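You operate a simulated robot arm through the tools that you are given. There is no shell and no other tool.

Carry out the task below with a simulated robot arm. There is one attempt and no reset: what you move stays moved.

JOB
Take the bow out of the spare frame's top stave.
Fine: lay the straightedge on the rests, turn the brace screw with the green hex key till the gauge shows zero, put both back. Set down upright: steel straightedge.
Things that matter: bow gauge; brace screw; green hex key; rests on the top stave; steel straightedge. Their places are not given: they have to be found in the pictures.

Only the result counts: the job must be done as asked and must still hold three seconds after the hand-in. Knocking over, shifting, dropping, spilling or breaking anything else fails it.

ROBOT AND FRAMES
A 6-joint arm with a three-finger gripper, fixed in place. Base frame: the origin is on the floor under the middle of its stand, x ahead of it, y to its left, z up. Units: m, rad, N and s.
It reaches about 1.213 m from its shoulder. Its first joint turns from -2.897 to 2.897 rad. Payload 4.89 kg.
The tool frame sits at the grasp point between the pads (the TCP): z along the fingers, y along the line on which they close. The tips reach 0.03 m beyond it. The gripper opens to 0.164 m; its body begins 0.125 m behind the TCP.
Orientation is told as [roll, pitch, yaw] about the base's x, y, z axes, in that order, counted from this pose: with the fingers straight down and closing along the base's y, the tool's x points along the base's -x, its y along +y and its z along -z.

CONTROLS
- The arm moves only by the tool arm_command. Its argument "commands" is a list of rows, each an object of numbers (a shift or turn left out is 0, a gripper value left out holds the last): "tx", "ty", "tz": the shift along the tool's x, y, z in m; "wx", "wy", "wz": the turn, a rotation vector about the tool's x, y, z in rad; "claw": the opening, from 0 (shut) to 1 (fully open). In form: [{"tx": .., "ty": .., "tz": .., "wx": .., "wy": .., "wz": .., "claw": ..}, ...]. A call has 1 to 20 rows; each row is the pose to reach, as a shift and turn from the pose commanded when the call began, along the tool's axes at that moment. Rows are played at 5 a second. More than 0.05 m and 0.15 rad between two rows, or a gripper value outside its range, and nothing of the call is played. A pose out of reach is approached as far as the arm can. The call stops where the force on the tool passes 40 N (or 10 N more than at its start, if that is more) or the arm is blocked; 0.2 s more then pass. Each finger travels about 0.108 m/s and halts on what it meets, pressing with about 43 N; the grip force reading is that of the motor and also rises with nothing between the fingers. The clock runs only during rows and for 0.2 s after the last one: add rows that repeat a pose to give the fingers time. The reply holds the time, the measured pose of the TCP, the force on the tool along the base axes, the opening and the grip force, in the units named above and with some noise, with the torque about the TCP (base axes, N m) and any sound that the robot's microphone picked up.
- Cameras (640 x 400 px; columns grow to the right, rows downward): "scene" is fixed at [0.0511, -0.6505, 1.418]; the picture's right is [0.07, -1.00, 0.00], its down [-0.82, -0.06, -0.58] and it looks along [0.57, 0.04, -0.82] (base axes); focal length 214 px, centre (320, 200). "wrist" rides on the gripper at [0.076, -0.002, -0.152] in the tool frame; the picture's right is [0.02, 1.00, 0.00], its down [-0.88, 0.02, -0.47] and it looks along [-0.47, 0.01, 0.88] (tool axes); focal length 247 px, centre (320, 200).
- snapshot(camera): a new picture of that camera. It takes no simulated time.
- raise_lower(by): moves the trunk up (or, below 0, down) by that many m; the arm rides with it, the base frame stays. It gives what a move gives, with no picture.
- point_at(camera, pixels): there is no depth. For up to 12 entries [column, row, z] of the newest picture of that camera ("zoom" is the newest enlarged one), the place [x, y] in the base frame at which the ray of that pixel passes the height z, good to about 0.002 m. It takes no simulated time.
- zoom(camera, box): a new picture of the part [left, top, right, bottom] of that camera's present view, enlarged. It takes no simulated time.
- sign_off(): hands the job in; it is judged then, once.

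Leave the gripper open and the arm clear of the work at the hand-in unless told otherwise.

The tools are called after "Request:" by a JSON object that holds its "name" and its "arguments". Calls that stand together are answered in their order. arm_command: Moves the arm, as the interface text tells. Its arguments: {"type":"object","properties":{"commands":{"type":"array","items":{"type":"object","properties":{"tx":{"type":"number"},"ty":{"type":"number"},"tz":{"type":"number"},"wx":{"type":"number"},"wy":{"type":"number"},"wz":{"type":"number"},"claw":{"type":"number"}}}}},"required":["commands"]} The other tools are called the same way: raise_lower (by) moves the trunk up or down; snapshot (camera) takes a picture; point_at (camera, pixels) gives the place at which the rays of pixels pass given heights; zoom (camera, box) takes an enlarged picture of a part of a camera's view; sign_off () hands the job in.

At the start:

```text
time: 0.0
position: [0.3957, -0.3729, 1.3475]
orientation: [-0.001, 0.0, 0.137]
force: [-0.9, -0.1, -0.3]
ft_torque: [0.01, -0.02, 0.01]
grip_width: 0.1639
gripper_force: 0.1
trunk travel left (down, up): [-0.175, 0.215]
```

scene: 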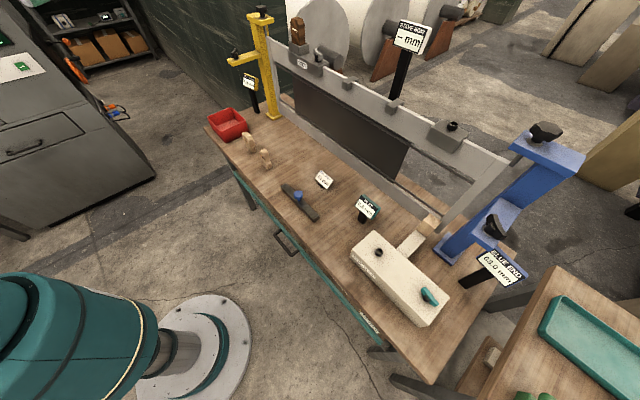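
wrist: 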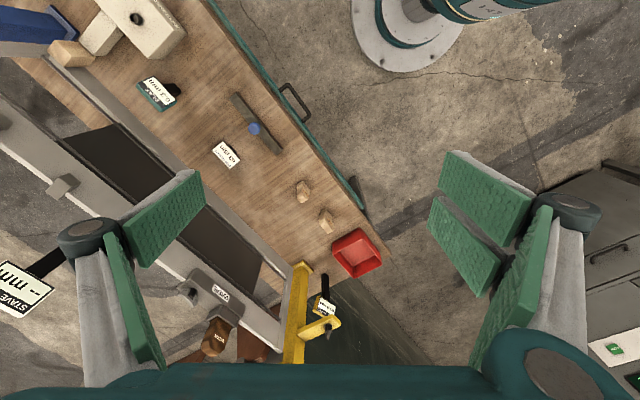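

I see a workbench holding a frame, clamped between a yellow post and a blue post, with several signs around it. I'll zoom in on the parts to find the straightedge, hex key, gauge and screw.

Request:
{"name": "zoom", "arguments": {"camera": "scene", "box": [340, 170, 540, 340]}}

Request:
{"name": "zoom", "arguments": {"camera": "scene", "box": [270, 10, 440, 120]}}

Request:
{"name": "zoom", "arguments": {"camera": "scene", "box": [200, 60, 400, 230]}}

Request:
{"name": "zoom", "arguments": {"camera": "scene", "box": [380, 90, 600, 290]}}

Request:
{"name": "zoom", "arguments": {"camera": "wrist", "box": [0, 0, 200, 130]}}

Request:
{"name": "zoom", "arguments": {"camera": "wrist", "box": [170, 70, 390, 290]}}

```text
2.35 times, centred on (440, 255) of scene
```

zoom: 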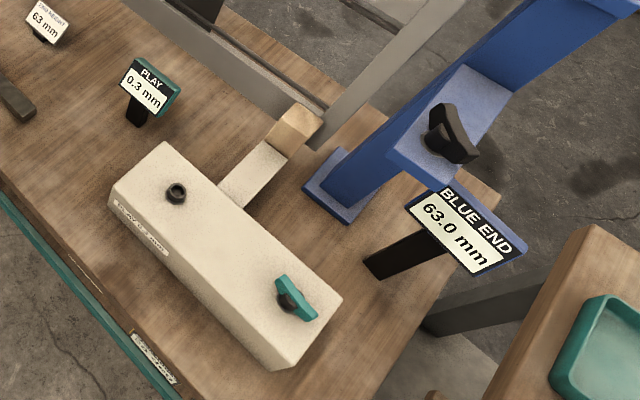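

```text
3.64 times, centred on (355, 65) of scene
```

zoom: 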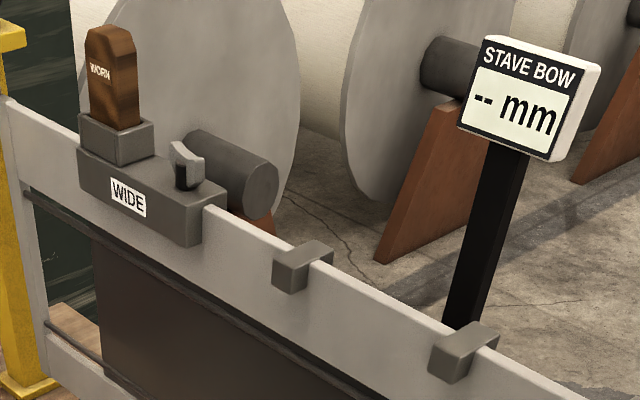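

```text
2.35 times, centred on (300, 145) of scene
```

zoom: 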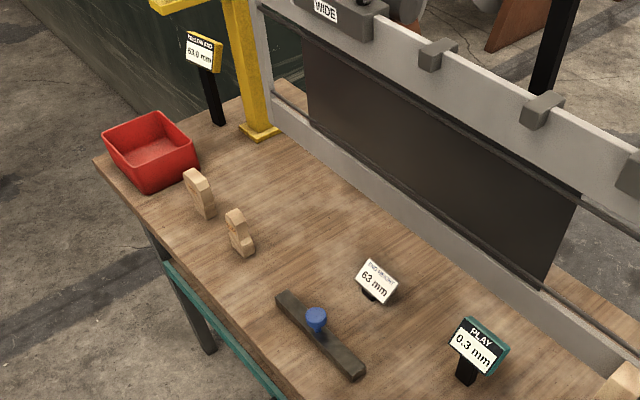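

```text
2.00 times, centred on (490, 190) of scene
```

zoom: 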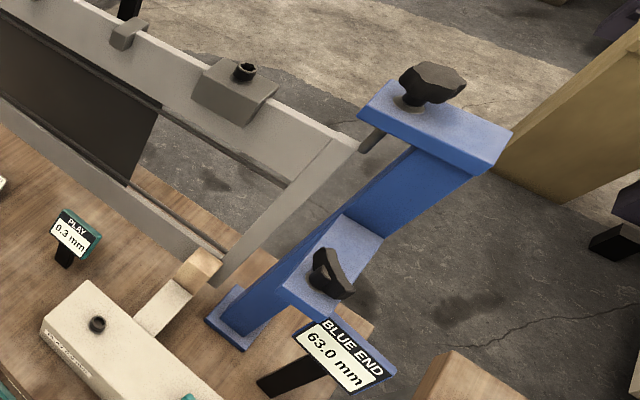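

```text
3.08 times, centred on (100, 65) of wrist
```

zoom: 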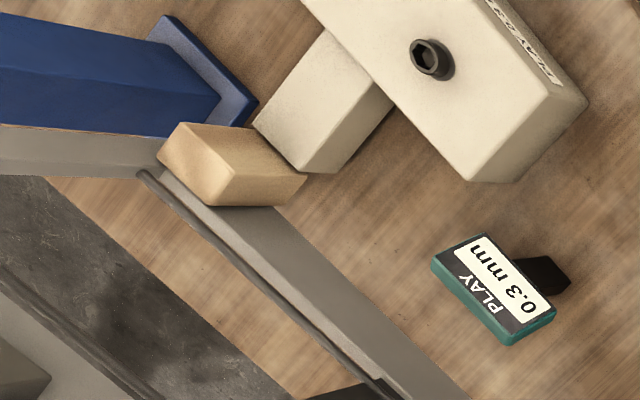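

```text
1.82 times, centred on (280, 180) of wrist
```

zoom: 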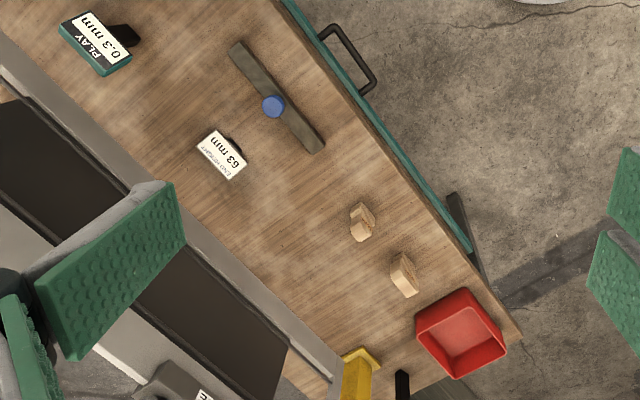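

I'll look closer at the bottom right, where there is a second bench with green items, and at the dark bar with the blue knob and the shelf on the far left.

Request:
{"name": "zoom", "arguments": {"camera": "scene", "box": [470, 260, 640, 400]}}

Request:
{"name": "zoom", "arguments": {"camera": "scene", "box": [265, 160, 345, 230]}}

Request:
{"name": "zoom", "arguments": {"camera": "scene", "box": [0, 0, 200, 150]}}

Request:
{"name": "zoom", "arguments": {"camera": "scene", "box": [340, 225, 460, 330]}}

Request:
{"name": "zoom", "arguments": {"camera": "wrist", "box": [130, 230, 350, 370]}}

Request:
{"name": "zoom", "arguments": {"camera": "scene", "box": [420, 110, 480, 160]}}

```text
2.86 times, centred on (555, 330) of scene
```

zoom: 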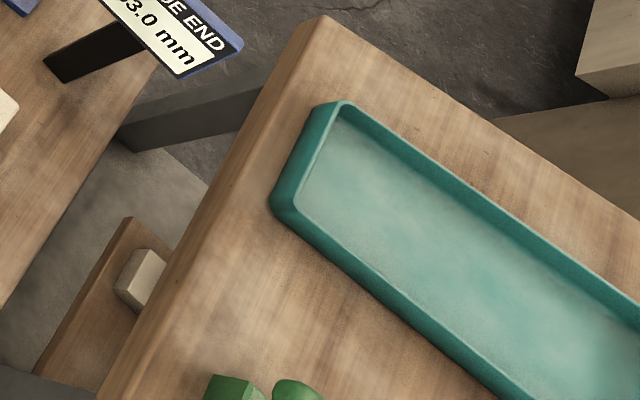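

```text
5.71 times, centred on (305, 195) of scene
```

zoom: 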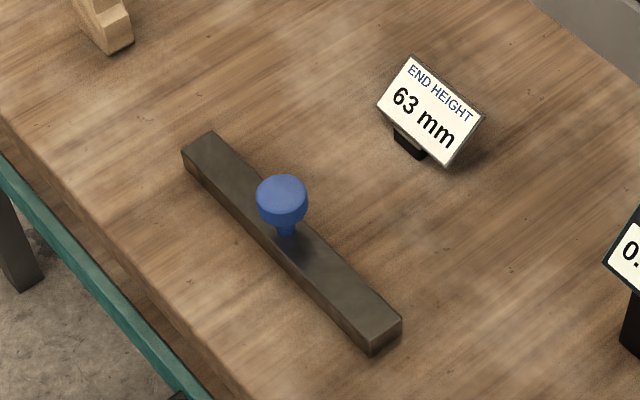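

```text
2.67 times, centred on (100, 75) of scene
```

zoom: 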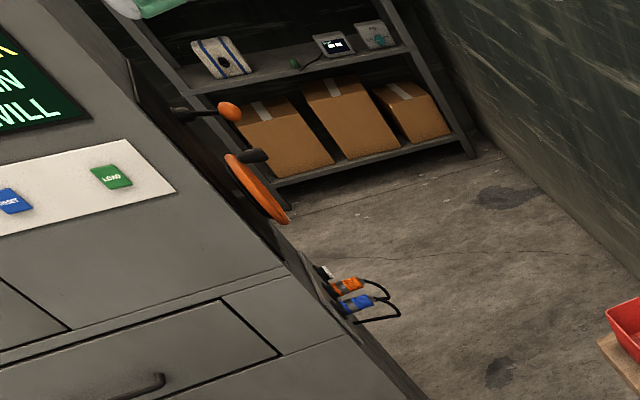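

```text
3.81 times, centred on (400, 278) of scene
```

zoom: 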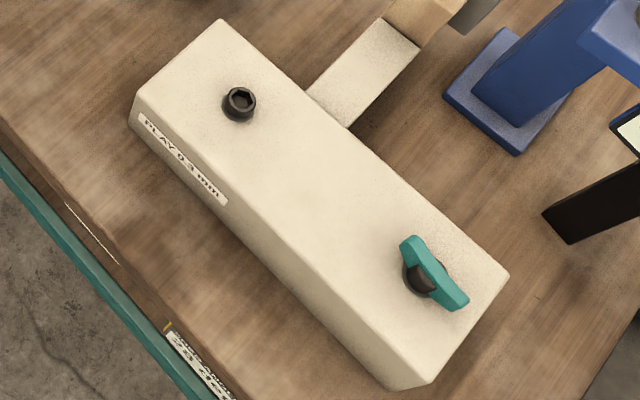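

```text
2.86 times, centred on (240, 300) of wrist
```

zoom: 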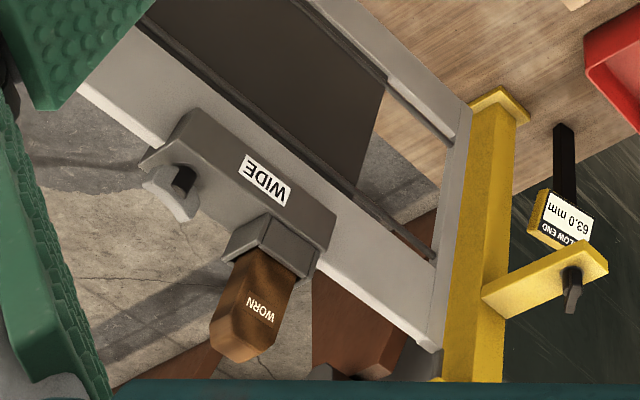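

```text
8.00 times, centred on (450, 135) of scene
```

zoom: 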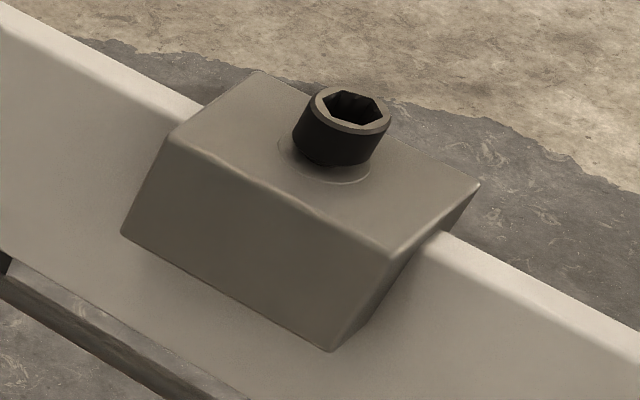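

I still need the straightedge and the hex key. Comparing ray positions from both cameras at several heights will give me the bench and stave heights.

Request:
{"name": "point_at", "arguments": {"camera": "scene", "pixels": [[299, 195, 0.7], [299, 195, 0.9], [264, 165, 0.7], [264, 165, 0.9], [379, 252, 0.8], [379, 252, 1.0], [347, 84, 1.0], [347, 84, 1.3], [393, 105, 1.0], [393, 105, 1.3], [450, 125, 1.0], [450, 125, 1.3]]}}

Request:
{"name": "point_at", "arguments": {"camera": "wrist", "pixels": [[253, 128, 0.7], [253, 128, 0.9], [304, 197, 0.7], [304, 197, 0.9], [136, 18, 0.8], [136, 18, 1.0], [62, 185, 1.0], [62, 185, 1.2]]}}

```text
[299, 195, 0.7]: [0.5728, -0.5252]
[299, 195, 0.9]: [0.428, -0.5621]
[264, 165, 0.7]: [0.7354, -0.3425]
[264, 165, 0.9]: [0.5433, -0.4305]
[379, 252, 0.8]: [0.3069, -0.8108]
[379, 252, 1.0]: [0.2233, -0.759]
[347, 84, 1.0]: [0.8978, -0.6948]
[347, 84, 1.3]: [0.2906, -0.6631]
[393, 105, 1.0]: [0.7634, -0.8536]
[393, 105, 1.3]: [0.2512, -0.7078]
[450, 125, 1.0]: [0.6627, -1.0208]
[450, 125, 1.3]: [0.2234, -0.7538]
```

```text
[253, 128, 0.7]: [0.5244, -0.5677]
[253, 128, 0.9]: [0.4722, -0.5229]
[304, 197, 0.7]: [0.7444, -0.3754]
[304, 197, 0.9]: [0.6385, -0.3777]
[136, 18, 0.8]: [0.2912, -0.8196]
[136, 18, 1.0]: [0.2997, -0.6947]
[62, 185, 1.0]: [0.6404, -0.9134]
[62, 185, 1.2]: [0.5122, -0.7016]
```

The blue knob is near (0.50, -0.54, 0.80), the top stave's rests are at z≈1.11 and the bench top is around 0.77. I haven't seen the hex key yet, and something green shows at the bottom edge of the scene picture. I'll move the wrist camera, staying high, to look over the second bench on the right.

Request:
{"name": "arm_command", "arguments": {"commands": [{"tx": 0.0225, "ty": -0.026, "tz": -0.006, "wz": 0.13}, {"tx": 0.045, "ty": -0.052, "tz": -0.012, "wz": 0.26}, {"tx": 0.0675, "ty": -0.078, "tz": -0.018, "wz": 0.39}, {"tx": 0.09, "ty": -0.104, "tz": -0.025, "wz": 0.52}, {"tx": 0.1125, "ty": -0.13, "tz": -0.031, "wz": 0.65}, {"tx": 0.135, "ty": -0.155, "tz": -0.037, "wz": 0.78}, {"tx": 0.1575, "ty": -0.181, "tz": -0.044, "wz": 0.91}, {"tx": 0.18, "ty": -0.207, "tz": -0.05, "wz": 1.04}]}}

Request:
{"name": "snapshot", "arguments": {"camera": "wrist"}}

Request:
{"name": "snapshot", "arguments": {"camera": "scene"}}

```text
time: 0.8
position: [0.4022, -0.3702, 1.3603]
orientation: [0.0, -0.001, -0.047]
force: [0.8, 0.2, 0.6]
ft_torque: [-0.12, -0.01, 0.0]
grip_width: 0.1642
gripper_force: 0.1
trunk travel left (down, up): [-0.175, 0.215]
stopped in row 4: the arm was blocked; the commanded pose is now the measured one
```

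```text
taken
```

wrist: 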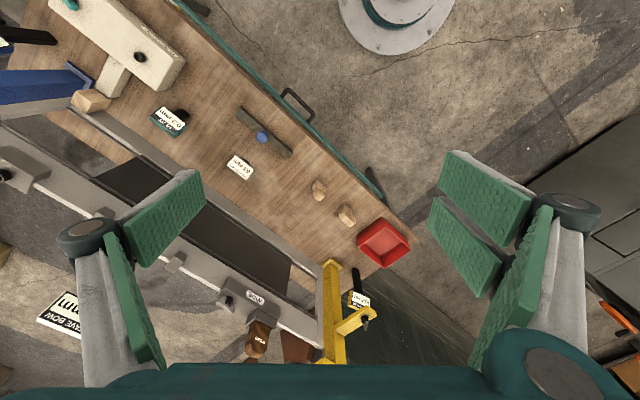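

```text
taken
```

scene: 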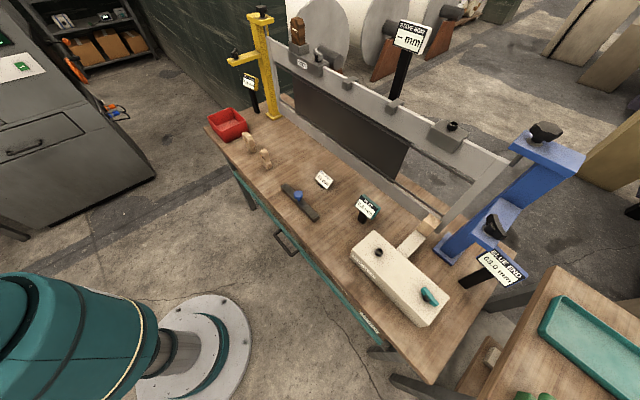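

The move stopped almost at once ("blocked"): the yaw turned about 0.18 rad but the hand hardly shifted. I'll test with a small plain shift along −y.

Request:
{"name": "arm_command", "arguments": {"commands": [{"ty": -0.01}, {"ty": -0.02}, {"ty": -0.03}, {"ty": -0.04}, {"ty": -0.04}]}}

```text
time: 2.2
position: [0.4009, -0.3753, 1.3554]
orientation: [0.001, 0.001, 0.0]
force: [-0.2, 0.0, 0.4]
ft_torque: [-0.04, -0.02, 0.03]
grip_width: 0.164
gripper_force: 0.1
trunk travel left (down, up): [-0.175, 0.215]
stopped in row 5: the arm was blocked; the commanded pose is now the measured one
```

It's still blocked toward −y. I'll try outward (+x base, so −tx).

Request:
{"name": "arm_command", "arguments": {"commands": [{"tx": -0.01}, {"tx": -0.02}, {"tx": -0.03}, {"tx": -0.04}, {"tx": -0.05}, {"tx": -0.05}]}}

```text
time: 3.6
position: [0.447, -0.3822, 1.3571]
orientation: [-0.002, -0.001, -0.014]
force: [0.9, 0.6, -0.8]
ft_torque: [0.05, 0.04, 0.02]
grip_width: 0.164
gripper_force: 0.1
trunk travel left (down, up): [-0.175, 0.215]
```

Outward works. Now −y again from here, in small steps.

Request:
{"name": "arm_command", "arguments": {"commands": [{"ty": -0.015}, {"ty": -0.03}, {"ty": -0.045}, {"ty": -0.06}, {"ty": -0.075}, {"ty": -0.075}]}}

```text
time: 5.0
position: [0.4459, -0.4594, 1.355]
orientation: [-0.001, 0.001, -0.015]
force: [-1.1, -0.8, -0.5]
ft_torque: [0.06, 0.02, 0.05]
grip_width: 0.1642
gripper_force: 0.0
trunk travel left (down, up): [-0.175, 0.215]
```

That worked, so the arm was just too folded at the smaller radius. Before going further I'll triangulate the tall items (STAVE BOW display, blue-post knob) so I stay clear of them.

Request:
{"name": "point_at", "arguments": {"camera": "scene", "pixels": [[410, 37, 1.1], [410, 37, 1.3], [545, 130, 1.1], [545, 130, 1.3], [298, 30, 1.1], [298, 30, 1.3], [262, 12, 1.1], [262, 12, 1.3]]}}

Request:
{"name": "point_at", "arguments": {"camera": "wrist", "pixels": [[62, 315, 1.1], [62, 315, 1.25], [258, 340, 1.1], [258, 340, 1.25]]}}

Request:
{"name": "snapshot", "arguments": {"camera": "wrist"}}

```text
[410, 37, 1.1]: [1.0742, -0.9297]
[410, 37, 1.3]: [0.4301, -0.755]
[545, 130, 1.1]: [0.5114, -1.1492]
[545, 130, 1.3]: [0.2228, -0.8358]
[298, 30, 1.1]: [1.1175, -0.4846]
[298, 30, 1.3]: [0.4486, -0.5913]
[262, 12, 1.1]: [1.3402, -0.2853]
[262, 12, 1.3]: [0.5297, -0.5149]
```

```text
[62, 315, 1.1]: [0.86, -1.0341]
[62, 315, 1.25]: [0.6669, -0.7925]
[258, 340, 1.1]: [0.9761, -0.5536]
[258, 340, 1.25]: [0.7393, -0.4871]
```

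```text
taken
```

wrist: 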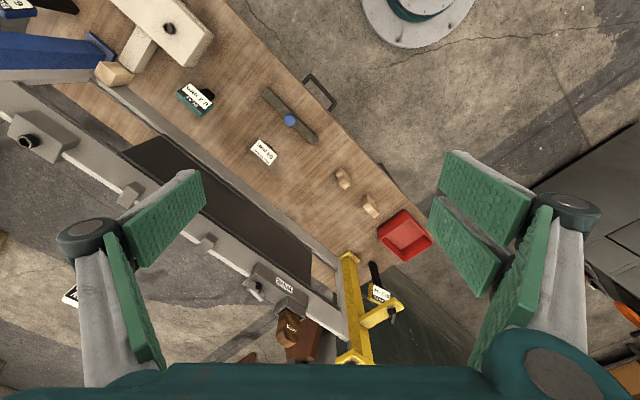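

The display tops out around z≈1.25 and everything else is lower. I'll rise a bit and carry on toward −y, yawing the camera toward −y.

Request:
{"name": "arm_command", "arguments": {"commands": [{"ty": -0.03, "tz": -0.01, "wz": 0.08}, {"ty": -0.06, "tz": -0.02, "wz": 0.16}, {"ty": -0.09, "tz": -0.03, "wz": 0.24}, {"ty": -0.12, "tz": -0.04, "wz": 0.32}, {"ty": -0.15, "tz": -0.045, "wz": 0.4}, {"ty": -0.18, "tz": -0.045, "wz": 0.48}, {"ty": -0.21, "tz": -0.045, "wz": 0.56}, {"ty": -0.24, "tz": -0.045, "wz": 0.64}, {"ty": -0.27, "tz": -0.045, "wz": 0.72}, {"ty": -0.27, "tz": -0.045, "wz": 0.72}]}}

Request:
{"name": "snapshot", "arguments": {"camera": "wrist"}}

Request:
{"name": "snapshot", "arguments": {"camera": "scene"}}

```text
time: 7.2
position: [0.4418, -0.728, 1.3998]
orientation: [0.0, 0.001, -0.735]
force: [0.9, 0.1, 0.0]
ft_torque: [0.17, 0.06, -0.01]
grip_width: 0.164
gripper_force: 0.1
trunk travel left (down, up): [-0.175, 0.215]
```

```text
taken
```

wrist: 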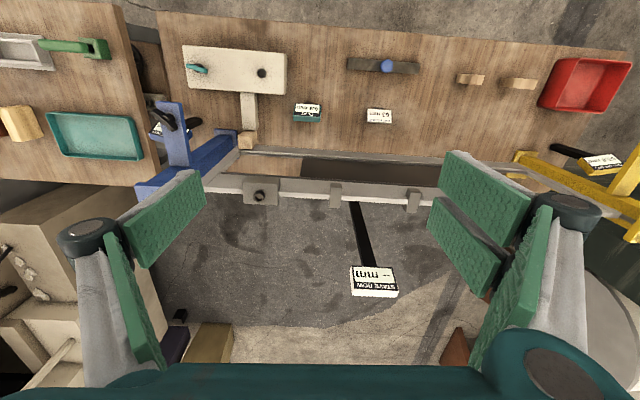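

```text
taken
```

scene: 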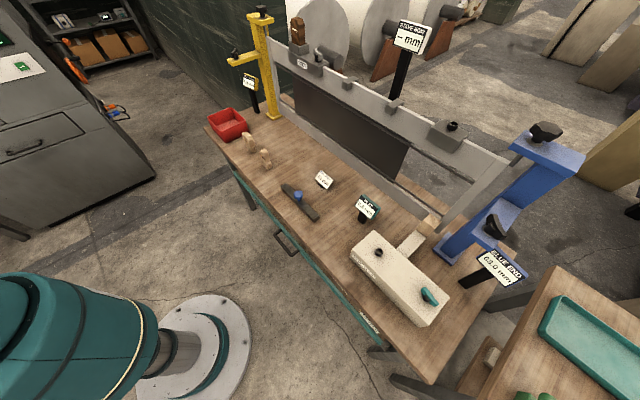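

Now the view lines up with the frame. The second bench, at left, has a green tool near (75, 46), a metal holder and a teal tray. I'll zoom in.

Request:
{"name": "zoom", "arguments": {"camera": "wrist", "box": [0, 0, 160, 190]}}

Request:
{"name": "zoom", "arguments": {"camera": "wrist", "box": [170, 30, 450, 220]}}

Request:
{"name": "zoom", "arguments": {"camera": "wrist", "box": [430, 30, 640, 220]}}

```text
2.11 times, centred on (80, 95) of wrist
```

zoom: 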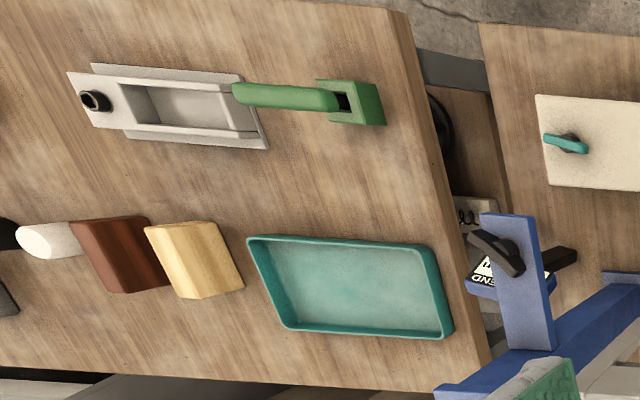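

```text
2.11 times, centred on (310, 125) of wrist
```

zoom: 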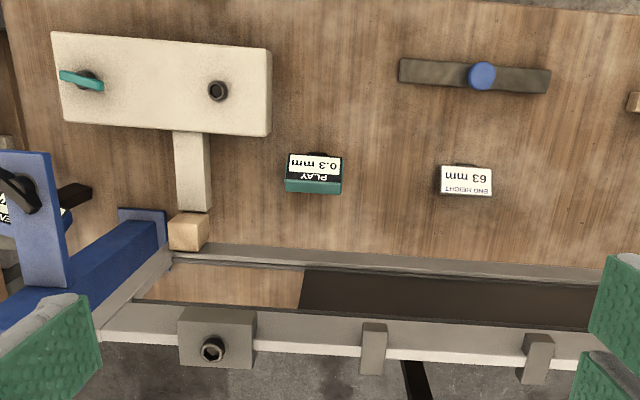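

```text
2.11 times, centred on (535, 125) of wrist
```

zoom: 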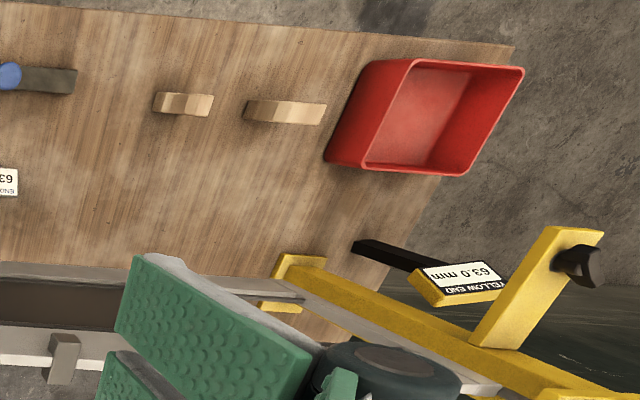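

I've found the pieces:
- **Green hex key:** it stands with its handle up in a green block on the second bench.
- **Straightedge:** the dark steel bar with the blue knob on the main bench.
- **Rests:** two grey saddles on the top stave.
- **Brace screw:** the black socket in the bracket on the stave.

I'll go lower over the straightedge to measure it.

Request:
{"name": "arm_command", "arguments": {"commands": [{"tx": 0.0175, "ty": 0.021, "tz": 0.035}, {"tx": 0.035, "ty": 0.0425, "tz": 0.07}, {"tx": 0.0525, "ty": 0.064, "tz": 0.105}, {"tx": 0.07, "ty": 0.085, "tz": 0.14}, {"tx": 0.0875, "ty": 0.106, "tz": 0.175}, {"tx": 0.105, "ty": 0.1275, "tz": 0.21}, {"tx": 0.1225, "ty": 0.149, "tz": 0.245}, {"tx": 0.14, "ty": 0.17, "tz": 0.28}, {"tx": 0.14, "ty": 0.17, "tz": 0.28}]}}

Request:
{"name": "snapshot", "arguments": {"camera": "wrist"}}

Request:
{"name": "snapshot", "arguments": {"camera": "scene"}}

```text
time: 9.2
position: [0.4512, -0.5062, 1.1216]
orientation: [0.001, 0.0, -0.735]
force: [-0.9, 0.3, -0.4]
ft_torque: [0.0, 0.0, 0.0]
grip_width: 0.164
gripper_force: 0.0
trunk travel left (down, up): [-0.175, 0.215]
```

```text
taken
```

wrist: 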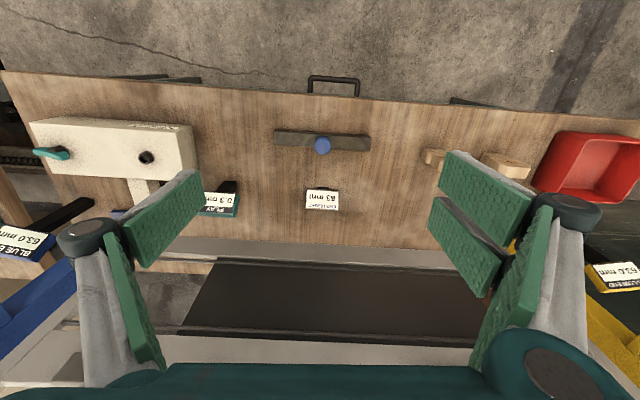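

```text
taken
```

scene: 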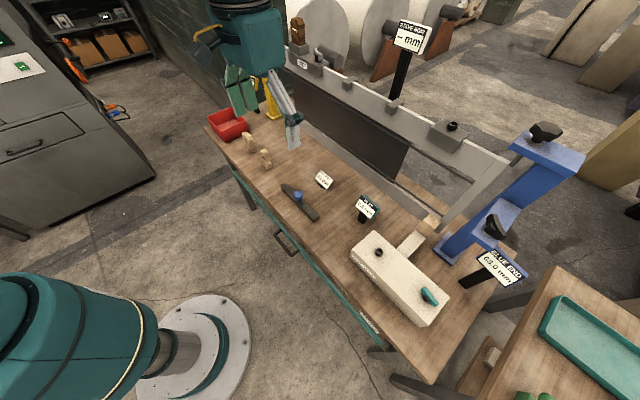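

The bar is at about (320, 140) in the wrist picture. I'll zoom in for a precise look and take ray positions in both cameras.

Request:
{"name": "zoom", "arguments": {"camera": "wrist", "box": [260, 100, 390, 220]}}

Request:
{"name": "zoom", "arguments": {"camera": "scene", "box": [275, 170, 335, 230]}}

```text
3.33 times, centred on (325, 160) of wrist
```

zoom: 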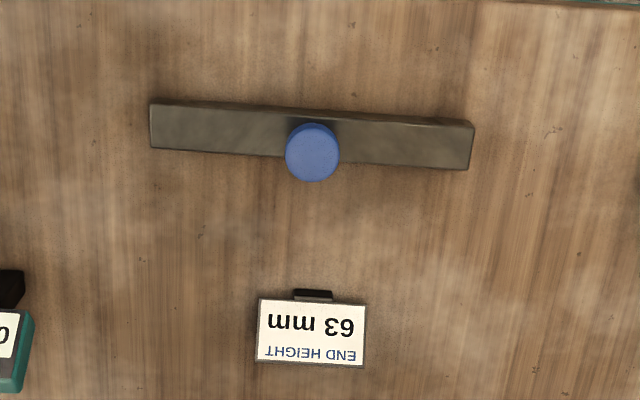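

```text
6.67 times, centred on (305, 200) of scene
```

zoom: 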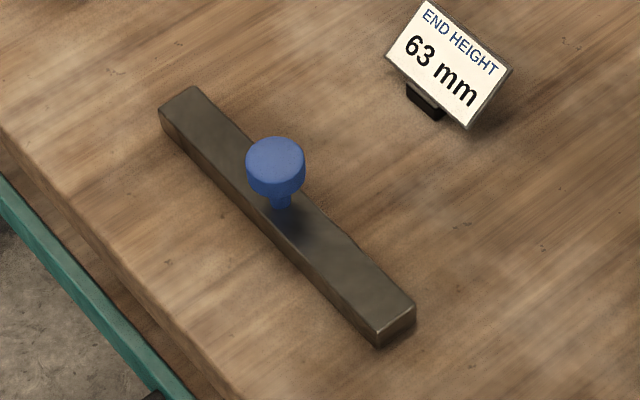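

I'll take the knob top centre and the bar-end corners in both views at two heights and triangulate them.

Request:
{"name": "point_at", "arguments": {"camera": "wrist", "pixels": [[322.6, 145, 0.75], [322.6, 145, 0.85], [274.3, 132.4, 0.75], [274.3, 132.4, 0.85], [274.3, 144.1, 0.75], [274.3, 144.1, 0.85], [370.9, 138.1, 0.75], [370.9, 138.1, 0.85], [370, 150.7, 0.75], [370, 150.7, 0.85]]}}

Request:
{"name": "point_at", "arguments": {"camera": "scene", "pixels": [[298.4, 194, 0.75], [298.4, 194, 0.85], [286.4, 183.1, 0.75], [286.4, 183.1, 0.85], [281, 186.2, 0.75], [281, 186.2, 0.85], [319.3, 216, 0.75], [319.3, 216, 0.85], [313.7, 219.5, 0.75], [313.7, 219.5, 0.85]]}}

```text
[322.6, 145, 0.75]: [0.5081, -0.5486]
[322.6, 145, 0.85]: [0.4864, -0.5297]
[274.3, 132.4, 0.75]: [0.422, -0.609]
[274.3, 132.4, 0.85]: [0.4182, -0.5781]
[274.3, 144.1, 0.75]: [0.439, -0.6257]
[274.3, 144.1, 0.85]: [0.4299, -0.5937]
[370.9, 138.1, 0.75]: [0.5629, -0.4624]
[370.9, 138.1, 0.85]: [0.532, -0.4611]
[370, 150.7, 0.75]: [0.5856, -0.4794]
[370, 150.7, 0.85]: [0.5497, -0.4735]
```

```text
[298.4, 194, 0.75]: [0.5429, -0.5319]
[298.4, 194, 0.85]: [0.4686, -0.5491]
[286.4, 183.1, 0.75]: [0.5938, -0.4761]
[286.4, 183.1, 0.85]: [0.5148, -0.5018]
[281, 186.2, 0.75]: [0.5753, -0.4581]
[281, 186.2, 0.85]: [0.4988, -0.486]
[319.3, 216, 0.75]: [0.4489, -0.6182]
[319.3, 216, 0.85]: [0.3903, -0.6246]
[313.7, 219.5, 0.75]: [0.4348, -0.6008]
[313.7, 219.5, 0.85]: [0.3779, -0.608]
```

The straightedge is a bar about 0.20 × 0.025 m with its top at z≈0.770. It is centred at (0.498, -0.541) with its direction at about 0.794 rad, and its knob top is at z≈0.806. Next I'll rise and look at the rests and the brace screw from closer up.

Request:
{"name": "arm_command", "arguments": {"commands": [{"tz": -0.045}, {"tz": -0.09}, {"tz": -0.135}, {"tx": -0.02, "ty": -0.01, "tz": -0.178}, {"tx": -0.06, "ty": -0.02, "tz": -0.178}, {"tx": -0.1, "ty": -0.03, "tz": -0.178}, {"tx": -0.14, "ty": -0.045, "tz": -0.178}, {"tx": -0.185, "ty": -0.06, "tz": -0.178}, {"tx": -0.185, "ty": -0.06, "tz": -0.178}]}}

Request:
{"name": "snapshot", "arguments": {"camera": "wrist"}}

Request:
{"name": "zoom", "arguments": {"camera": "scene", "box": [330, 70, 480, 160]}}

```text
time: 11.2
position: [0.5493, -0.6765, 1.2979]
orientation: [0.002, 0.0, -0.735]
force: [0.9, -0.7, -1.0]
ft_torque: [0.12, 0.11, -0.02]
grip_width: 0.1638
gripper_force: 0.1
trunk travel left (down, up): [-0.175, 0.215]
```

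```text
taken
```

wrist: 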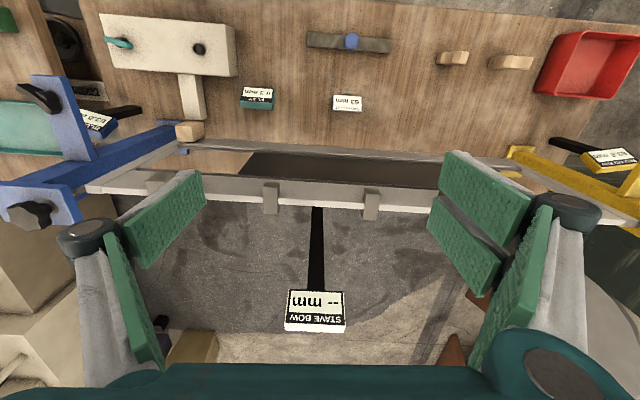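

```text
4.27 times, centred on (405, 115) of scene
```

zoom: 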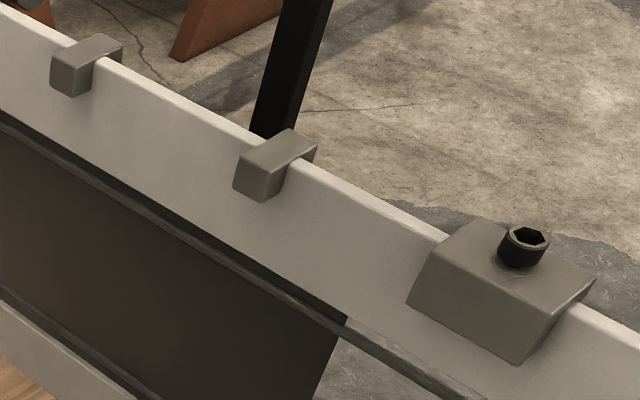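

Request:
{"name": "zoom", "arguments": {"camera": "wrist", "box": [240, 160, 410, 240]}}

```text
3.76 times, centred on (325, 200) of wrist
```

zoom: 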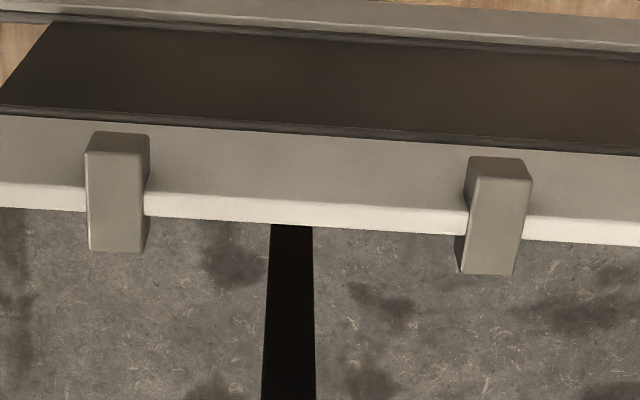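

Request:
{"name": "point_at", "arguments": {"camera": "wrist", "pixels": [[270.3, 200.5, 1.1], [270.3, 200.5, 1.15], [371.7, 206.9, 1.1], [371.7, 206.9, 1.15]]}}

Request:
{"name": "zoom", "arguments": {"camera": "scene", "box": [378, 92, 418, 122]}}

Request:
{"name": "zoom", "arguments": {"camera": "scene", "box": [330, 70, 370, 100]}}

```text
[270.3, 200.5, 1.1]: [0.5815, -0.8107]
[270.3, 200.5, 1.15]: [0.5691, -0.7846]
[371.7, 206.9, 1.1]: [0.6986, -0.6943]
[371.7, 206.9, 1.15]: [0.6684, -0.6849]
```

```text
13.33 times, centred on (398, 107) of scene
```

zoom: 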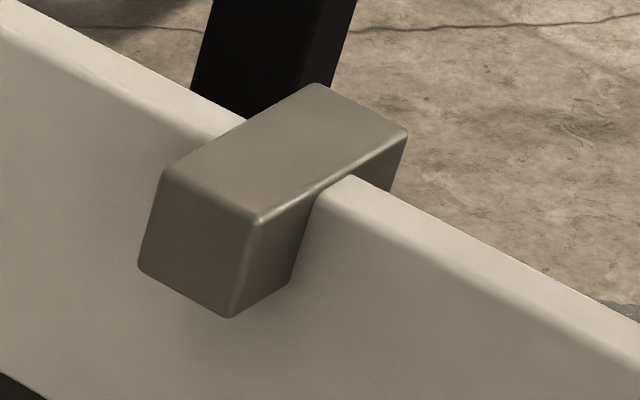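

```text
13.33 times, centred on (350, 85) of scene
```

zoom: 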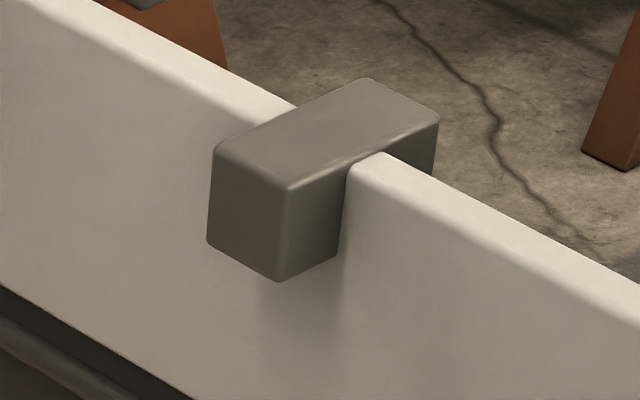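

Request:
{"name": "point_at", "arguments": {"camera": "scene", "pixels": [[395.5, 103.4, 1.1], [395.5, 103.4, 1.15], [350.45, 80.0, 1.1], [350.45, 80.0, 1.15]]}}

```text
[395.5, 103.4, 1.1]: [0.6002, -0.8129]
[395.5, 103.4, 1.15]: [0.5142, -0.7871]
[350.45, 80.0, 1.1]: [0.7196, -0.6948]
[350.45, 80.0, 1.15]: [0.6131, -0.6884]
```

The two rests' tops are at z≈1.113, at (0.578, -0.804) and (0.690, -0.692), so the frame runs at 45° and the midpoint between the rests is (0.634, -0.748). Now I'll go over the straightedge, turn to yaw -0.785 and come down part way.

Request:
{"name": "arm_command", "arguments": {"commands": [{"tx": 0.043, "ty": 0.022, "wz": 0.05}, {"tx": 0.086, "ty": 0.044, "wz": 0.05}, {"tx": 0.129, "ty": 0.0668, "wz": 0.05}, {"tx": 0.129, "ty": 0.0668, "tz": 0.045, "wz": 0.05}, {"tx": 0.129, "ty": 0.0668, "tz": 0.09, "wz": 0.05}, {"tx": 0.129, "ty": 0.0668, "tz": 0.135, "wz": 0.05}, {"tx": 0.129, "ty": 0.0668, "tz": 0.18, "wz": 0.05}, {"tx": 0.129, "ty": 0.0668, "tz": 0.225, "wz": 0.05}, {"tx": 0.129, "ty": 0.0668, "tz": 0.27, "wz": 0.05}, {"tx": 0.129, "ty": 0.0668, "tz": 0.315, "wz": 0.05}, {"tx": 0.129, "ty": 0.0668, "tz": 0.36, "wz": 0.05}, {"tx": 0.129, "ty": 0.0668, "tz": 0.36, "wz": 0.05}]}}

Request:
{"name": "snapshot", "arguments": {"camera": "wrist"}}

Request:
{"name": "snapshot", "arguments": {"camera": "scene"}}

```text
time: 13.8
position: [0.4975, -0.5406, 0.938]
orientation: [-0.001, -0.001, -0.787]
force: [-0.4, 0.6, -0.3]
ft_torque: [0.04, 0.05, 0.0]
grip_width: 0.1639
gripper_force: 0.1
trunk travel left (down, up): [-0.175, 0.215]
```

```text
taken
```

wrist: 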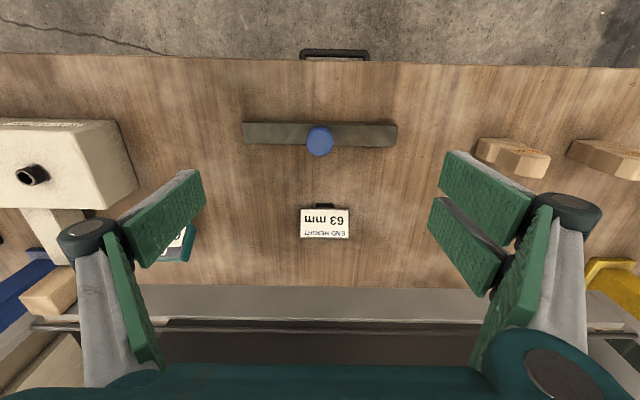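

```text
taken
```

scene: 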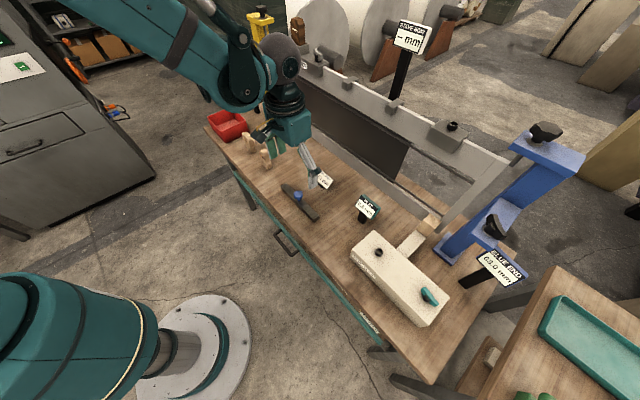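

The bar and knob sit centred under the hand, with the knob at about (319, 140). I'll check its exact position and shape.

Request:
{"name": "zoom", "arguments": {"camera": "wrist", "box": [230, 90, 410, 190]}}

Request:
{"name": "point_at", "arguments": {"camera": "wrist", "pixels": [[319.5, 138, 0.806], [243, 124, 0.77], [243, 146, 0.77], [397, 126, 0.77], [397, 147, 0.77], [429, 225, 0.94], [205, 205, 0.94]]}}

```text
3.56 times, centred on (320, 140) of wrist
```

zoom: 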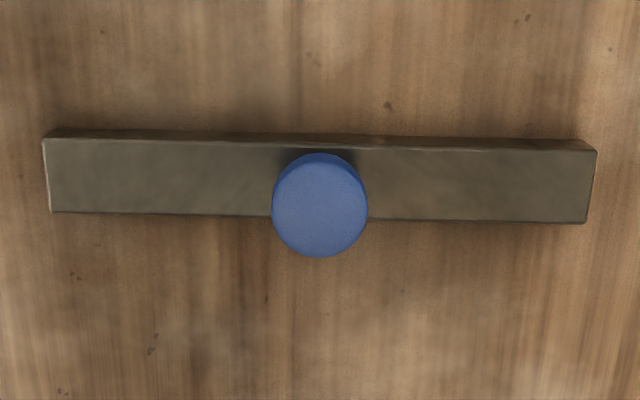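

```text
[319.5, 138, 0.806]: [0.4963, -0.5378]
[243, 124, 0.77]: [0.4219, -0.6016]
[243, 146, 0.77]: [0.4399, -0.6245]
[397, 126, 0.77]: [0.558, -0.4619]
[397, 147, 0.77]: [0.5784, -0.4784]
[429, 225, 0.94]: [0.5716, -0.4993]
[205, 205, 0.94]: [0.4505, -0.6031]
```

The knob is about 31 mm across and centred near (0.500, -0.542). I'll narrow the opening to about half, come down to TCP z≈0.808 (tips just above the bar's top) and keep clear of the signs.

Request:
{"name": "arm_command", "arguments": {"commands": [{"tx": -0.0026, "tz": 0.03, "claw": 0.5}, {"tx": -0.0026, "tz": 0.06, "claw": 0.5}, {"tx": -0.0026, "tz": 0.09, "claw": 0.5}, {"tx": -0.0026, "tz": 0.115, "claw": 0.5}, {"tx": -0.0026, "tz": 0.13, "claw": 0.5}, {"tx": -0.0026, "tz": 0.13, "claw": 0.5}]}}

Request:
{"name": "snapshot", "arguments": {"camera": "wrist"}}

Request:
{"name": "zoom", "arguments": {"camera": "scene", "box": [230, 130, 350, 230]}}

```text
time: 15.2
position: [0.4999, -0.5431, 0.8087]
orientation: [0.001, 0.0, -0.786]
force: [0.6, 0.6, -0.7]
ft_torque: [0.06, -0.01, -0.01]
grip_width: 0.0818
gripper_force: 0.1
trunk travel left (down, up): [-0.175, 0.215]
```

```text
taken
```

wrist: 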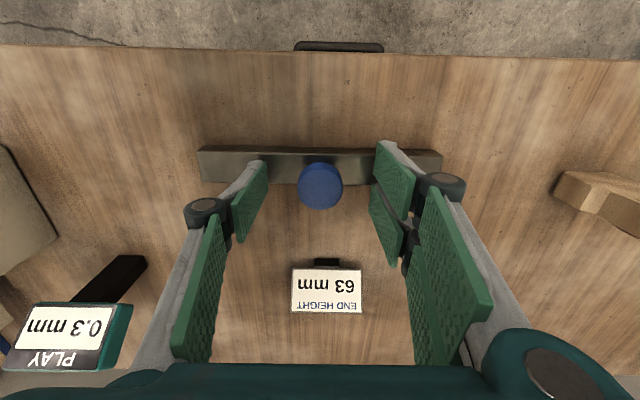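

```text
4.00 times, centred on (290, 180) of scene
```

zoom: 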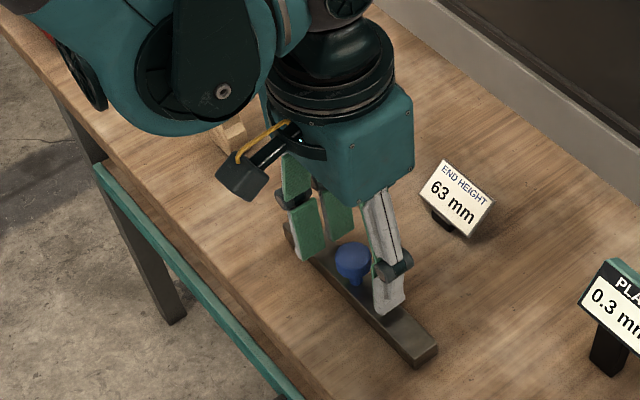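

The fingers straddle the knob just above the bar. Closing now.

Request:
{"name": "arm_command", "arguments": {"commands": [{"claw": 0.3}, {"claw": 0.15}, {"claw": 0}, {"claw": 0}, {"claw": 0}]}}

Request:
{"name": "snapshot", "arguments": {"camera": "wrist"}}

Request:
{"name": "zoom", "arguments": {"camera": "scene", "box": [230, 130, 350, 230]}}

```text
time: 16.4
position: [0.5006, -0.5415, 0.8086]
orientation: [-0.002, -0.001, -0.785]
force: [-0.6, 0.3, 0.1]
ft_torque: [0.0, 0.0, 0.06]
grip_width: 0.0294
gripper_force: 43.0
trunk travel left (down, up): [-0.175, 0.215]
```

```text
taken
```

wrist: 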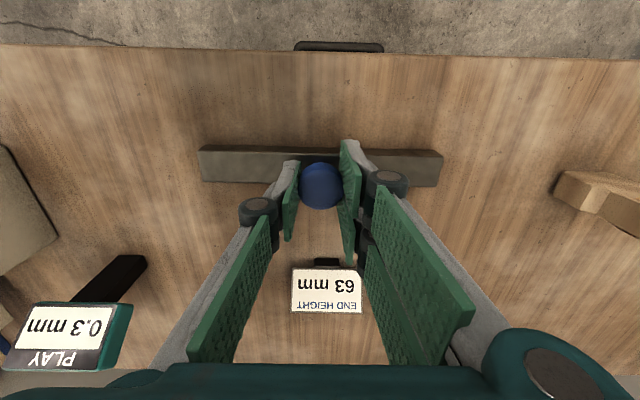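

```text
4.00 times, centred on (290, 180) of scene
```

zoom: 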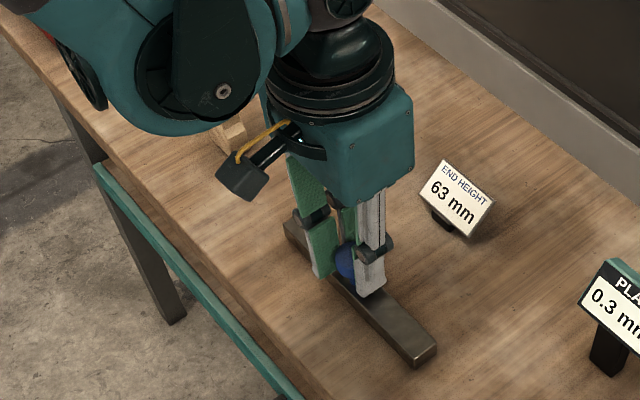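

The knob is gripped (width 29 mm, force 43 N). I'll lift slowly and check that the bar stays level.

Request:
{"name": "arm_command", "arguments": {"commands": [{"tz": -0.01, "claw": 0}, {"tz": -0.025}, {"tz": -0.05}, {"tz": -0.08}, {"tz": -0.08}]}}

Request:
{"name": "snapshot", "arguments": {"camera": "wrist"}}

Request:
{"name": "zoom", "arguments": {"camera": "scene", "box": [230, 110, 350, 210]}}

```text
time: 17.6
position: [0.4991, -0.5413, 0.8901]
orientation: [0.001, 0.0, -0.785]
force: [-0.4, 0.5, -2.6]
ft_torque: [-0.03, -0.04, 0.0]
grip_width: 0.0292
gripper_force: 43.3
trunk travel left (down, up): [-0.175, 0.215]
```

```text
taken
```

wrist: 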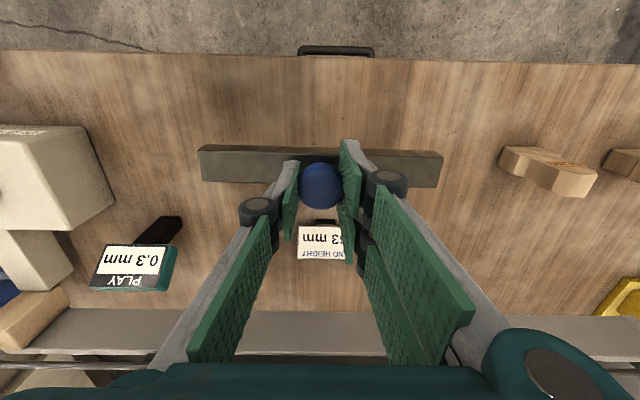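

```text
4.00 times, centred on (290, 160) of scene
```

zoom: 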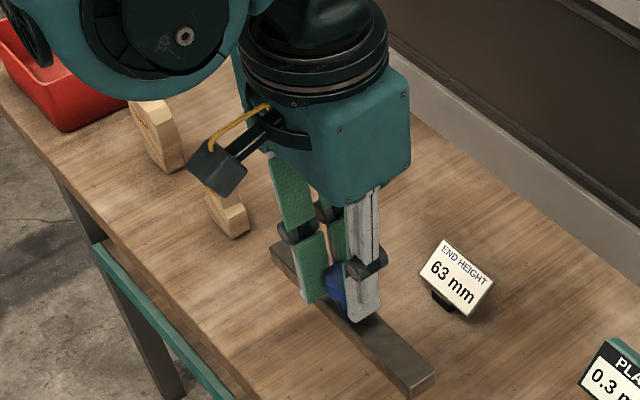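

The bar is held and level, with about 2.6 N of weight added. I'll go straight up, then across to above the midpoint between the rests, staying high.

Request:
{"name": "arm_command", "arguments": {"commands": [{"tz": -0.042}, {"tz": -0.084}, {"tz": -0.126}, {"tz": -0.168}, {"tz": -0.21}, {"tz": -0.252}, {"tz": -0.294}, {"tz": -0.336}, {"tz": -0.37}, {"tx": -0.04, "ty": -0.008, "tz": -0.37}, {"tx": -0.08, "ty": -0.016, "tz": -0.37}, {"tx": -0.12, "ty": -0.025, "tz": -0.37}, {"tx": -0.16, "ty": -0.033, "tz": -0.37}, {"tx": -0.2, "ty": -0.042, "tz": -0.37}, {"tx": -0.225, "ty": -0.047, "tz": -0.37}, {"tx": -0.2417, "ty": -0.0505, "tz": -0.37}, {"tx": -0.2417, "ty": -0.0505, "tz": -0.37}]}}

Request:
{"name": "snapshot", "arguments": {"camera": "wrist"}}

Request:
{"name": "snapshot", "arguments": {"camera": "scene"}}

```text
time: 21.2
position: [0.6356, -0.7481, 1.2579]
orientation: [0.002, -0.001, -0.784]
force: [0.3, -0.3, -3.8]
ft_torque: [0.05, 0.05, -0.03]
grip_width: 0.0293
gripper_force: 43.2
trunk travel left (down, up): [-0.175, 0.215]
```

```text
taken
```

wrist: 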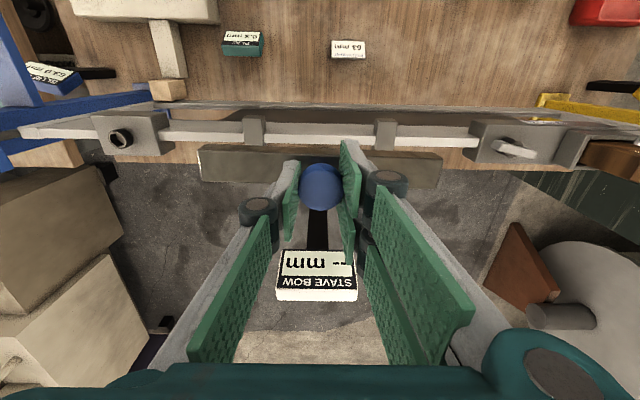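

```text
taken
```

scene: 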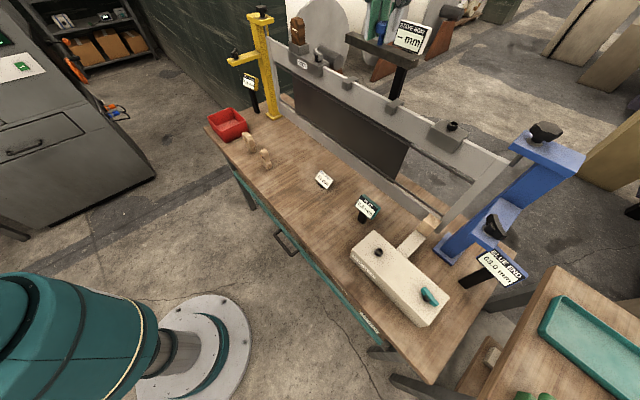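

The rests, (253, 130) and (384, 134), and the brace screw socket at (120, 138) are in clear view. I'll zoom for precise positions.

Request:
{"name": "zoom", "arguments": {"camera": "wrist", "box": [80, 95, 180, 175]}}

Request:
{"name": "point_at", "arguments": {"camera": "zoom", "pixels": [[320, 200, 1.13]]}}

Request:
{"name": "zoom", "arguments": {"camera": "wrist", "box": [190, 100, 450, 210]}}

Request:
{"name": "zoom", "arguments": {"camera": "scene", "box": [425, 105, 475, 150]}}

```text
5.00 times, centred on (130, 135) of wrist
```

zoom: 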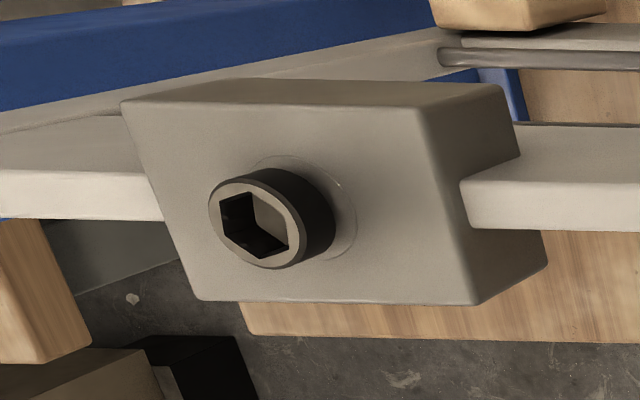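

```text
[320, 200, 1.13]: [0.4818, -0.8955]
```

```text
2.46 times, centred on (320, 155) of wrist
```

zoom: 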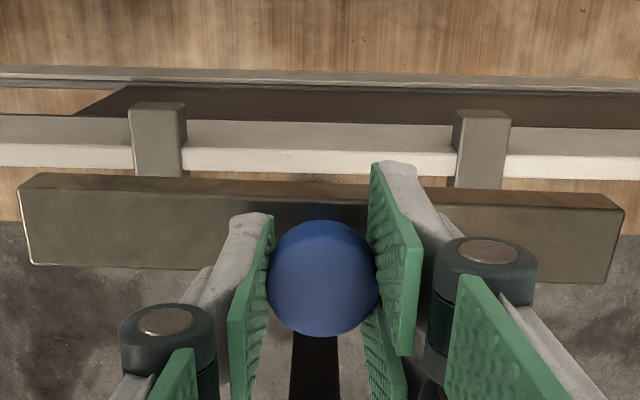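

```text
8.89 times, centred on (450, 128) of scene
```

zoom: 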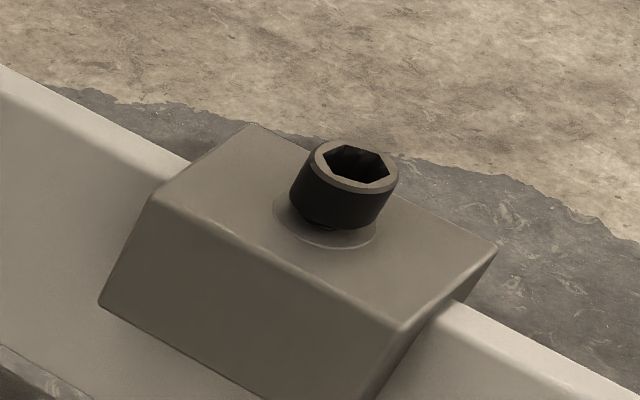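

The bar is centred over the rests. I'll record the socket rays, then lower most of the way.

Request:
{"name": "point_at", "arguments": {"camera": "wrist", "pixels": [[117.4, 139.8, 1.1], [117.4, 139.8, 1.16], [253.75, 127, 1.113], [385.8, 131, 1.113]]}}

Request:
{"name": "point_at", "arguments": {"camera": "scene", "pixels": [[453.9, 124.4, 1.1], [453.9, 124.4, 1.16]]}}

Request:
{"name": "arm_command", "arguments": {"commands": [{"tz": 0.025}, {"tz": 0.05}, {"tz": 0.065}, {"tz": 0.073}, {"tz": 0.073}]}}

Request:
{"name": "snapshot", "arguments": {"camera": "wrist"}}

Request:
{"name": "zoom", "arguments": {"camera": "scene", "box": [310, 20, 430, 120]}}

```text
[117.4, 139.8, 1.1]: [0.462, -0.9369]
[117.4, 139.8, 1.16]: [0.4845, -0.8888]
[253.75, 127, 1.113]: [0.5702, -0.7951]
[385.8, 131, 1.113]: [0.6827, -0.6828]
```

```text
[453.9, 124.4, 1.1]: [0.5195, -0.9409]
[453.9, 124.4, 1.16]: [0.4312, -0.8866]
```

```text
time: 22.4
position: [0.6349, -0.7484, 1.1859]
orientation: [0.0, 0.0, -0.784]
force: [0.1, 0.1, -3.0]
ft_torque: [0.02, 0.02, -0.05]
grip_width: 0.029
gripper_force: 43.0
trunk travel left (down, up): [-0.175, 0.215]
```

```text
taken
```

wrist: 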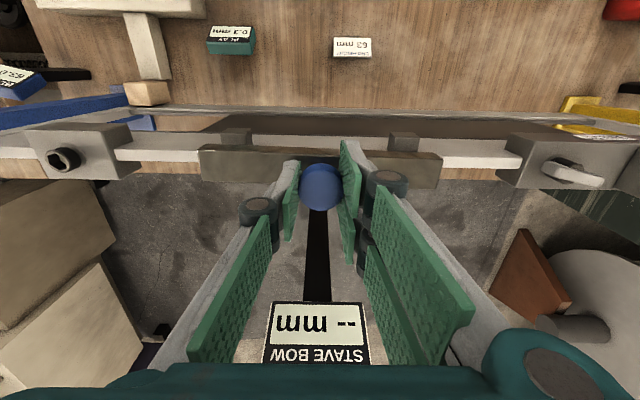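

```text
4.00 times, centred on (370, 70) of scene
```

zoom: 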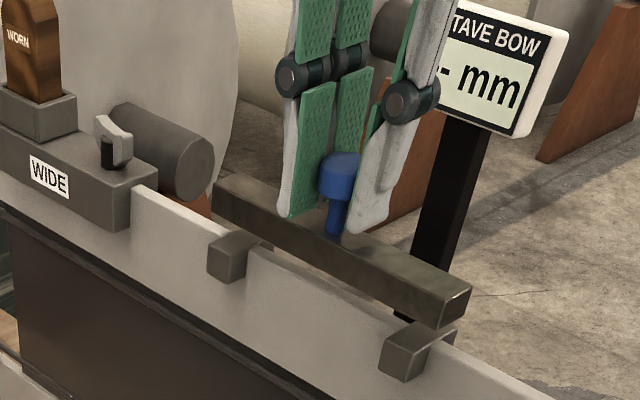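

The bar hovers above both rests, well aligned. The socket top is at (0.474, -0.912, 1.131). I'll lower in small steps and watch the force.

Request:
{"name": "arm_command", "arguments": {"commands": [{"tz": 0.002}, {"tz": 0.004}, {"tz": 0.006}, {"tz": 0.008}, {"tz": 0.008}]}}

Request:
{"name": "zoom", "arguments": {"camera": "scene", "box": [310, 20, 430, 120]}}

```text
time: 23.6
position: [0.6347, -0.7479, 1.1766]
orientation: [0.001, -0.001, -0.784]
force: [-0.5, 0.5, -3.2]
ft_torque: [0.02, -0.03, 0.01]
grip_width: 0.0291
gripper_force: 42.8
trunk travel left (down, up): [-0.175, 0.215]
```

```text
4.00 times, centred on (370, 70) of scene
```

zoom: 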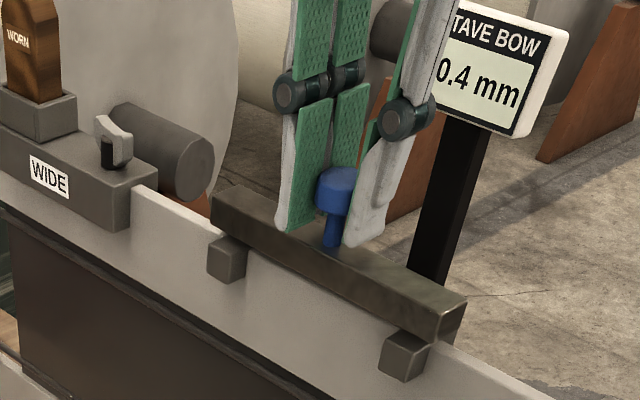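

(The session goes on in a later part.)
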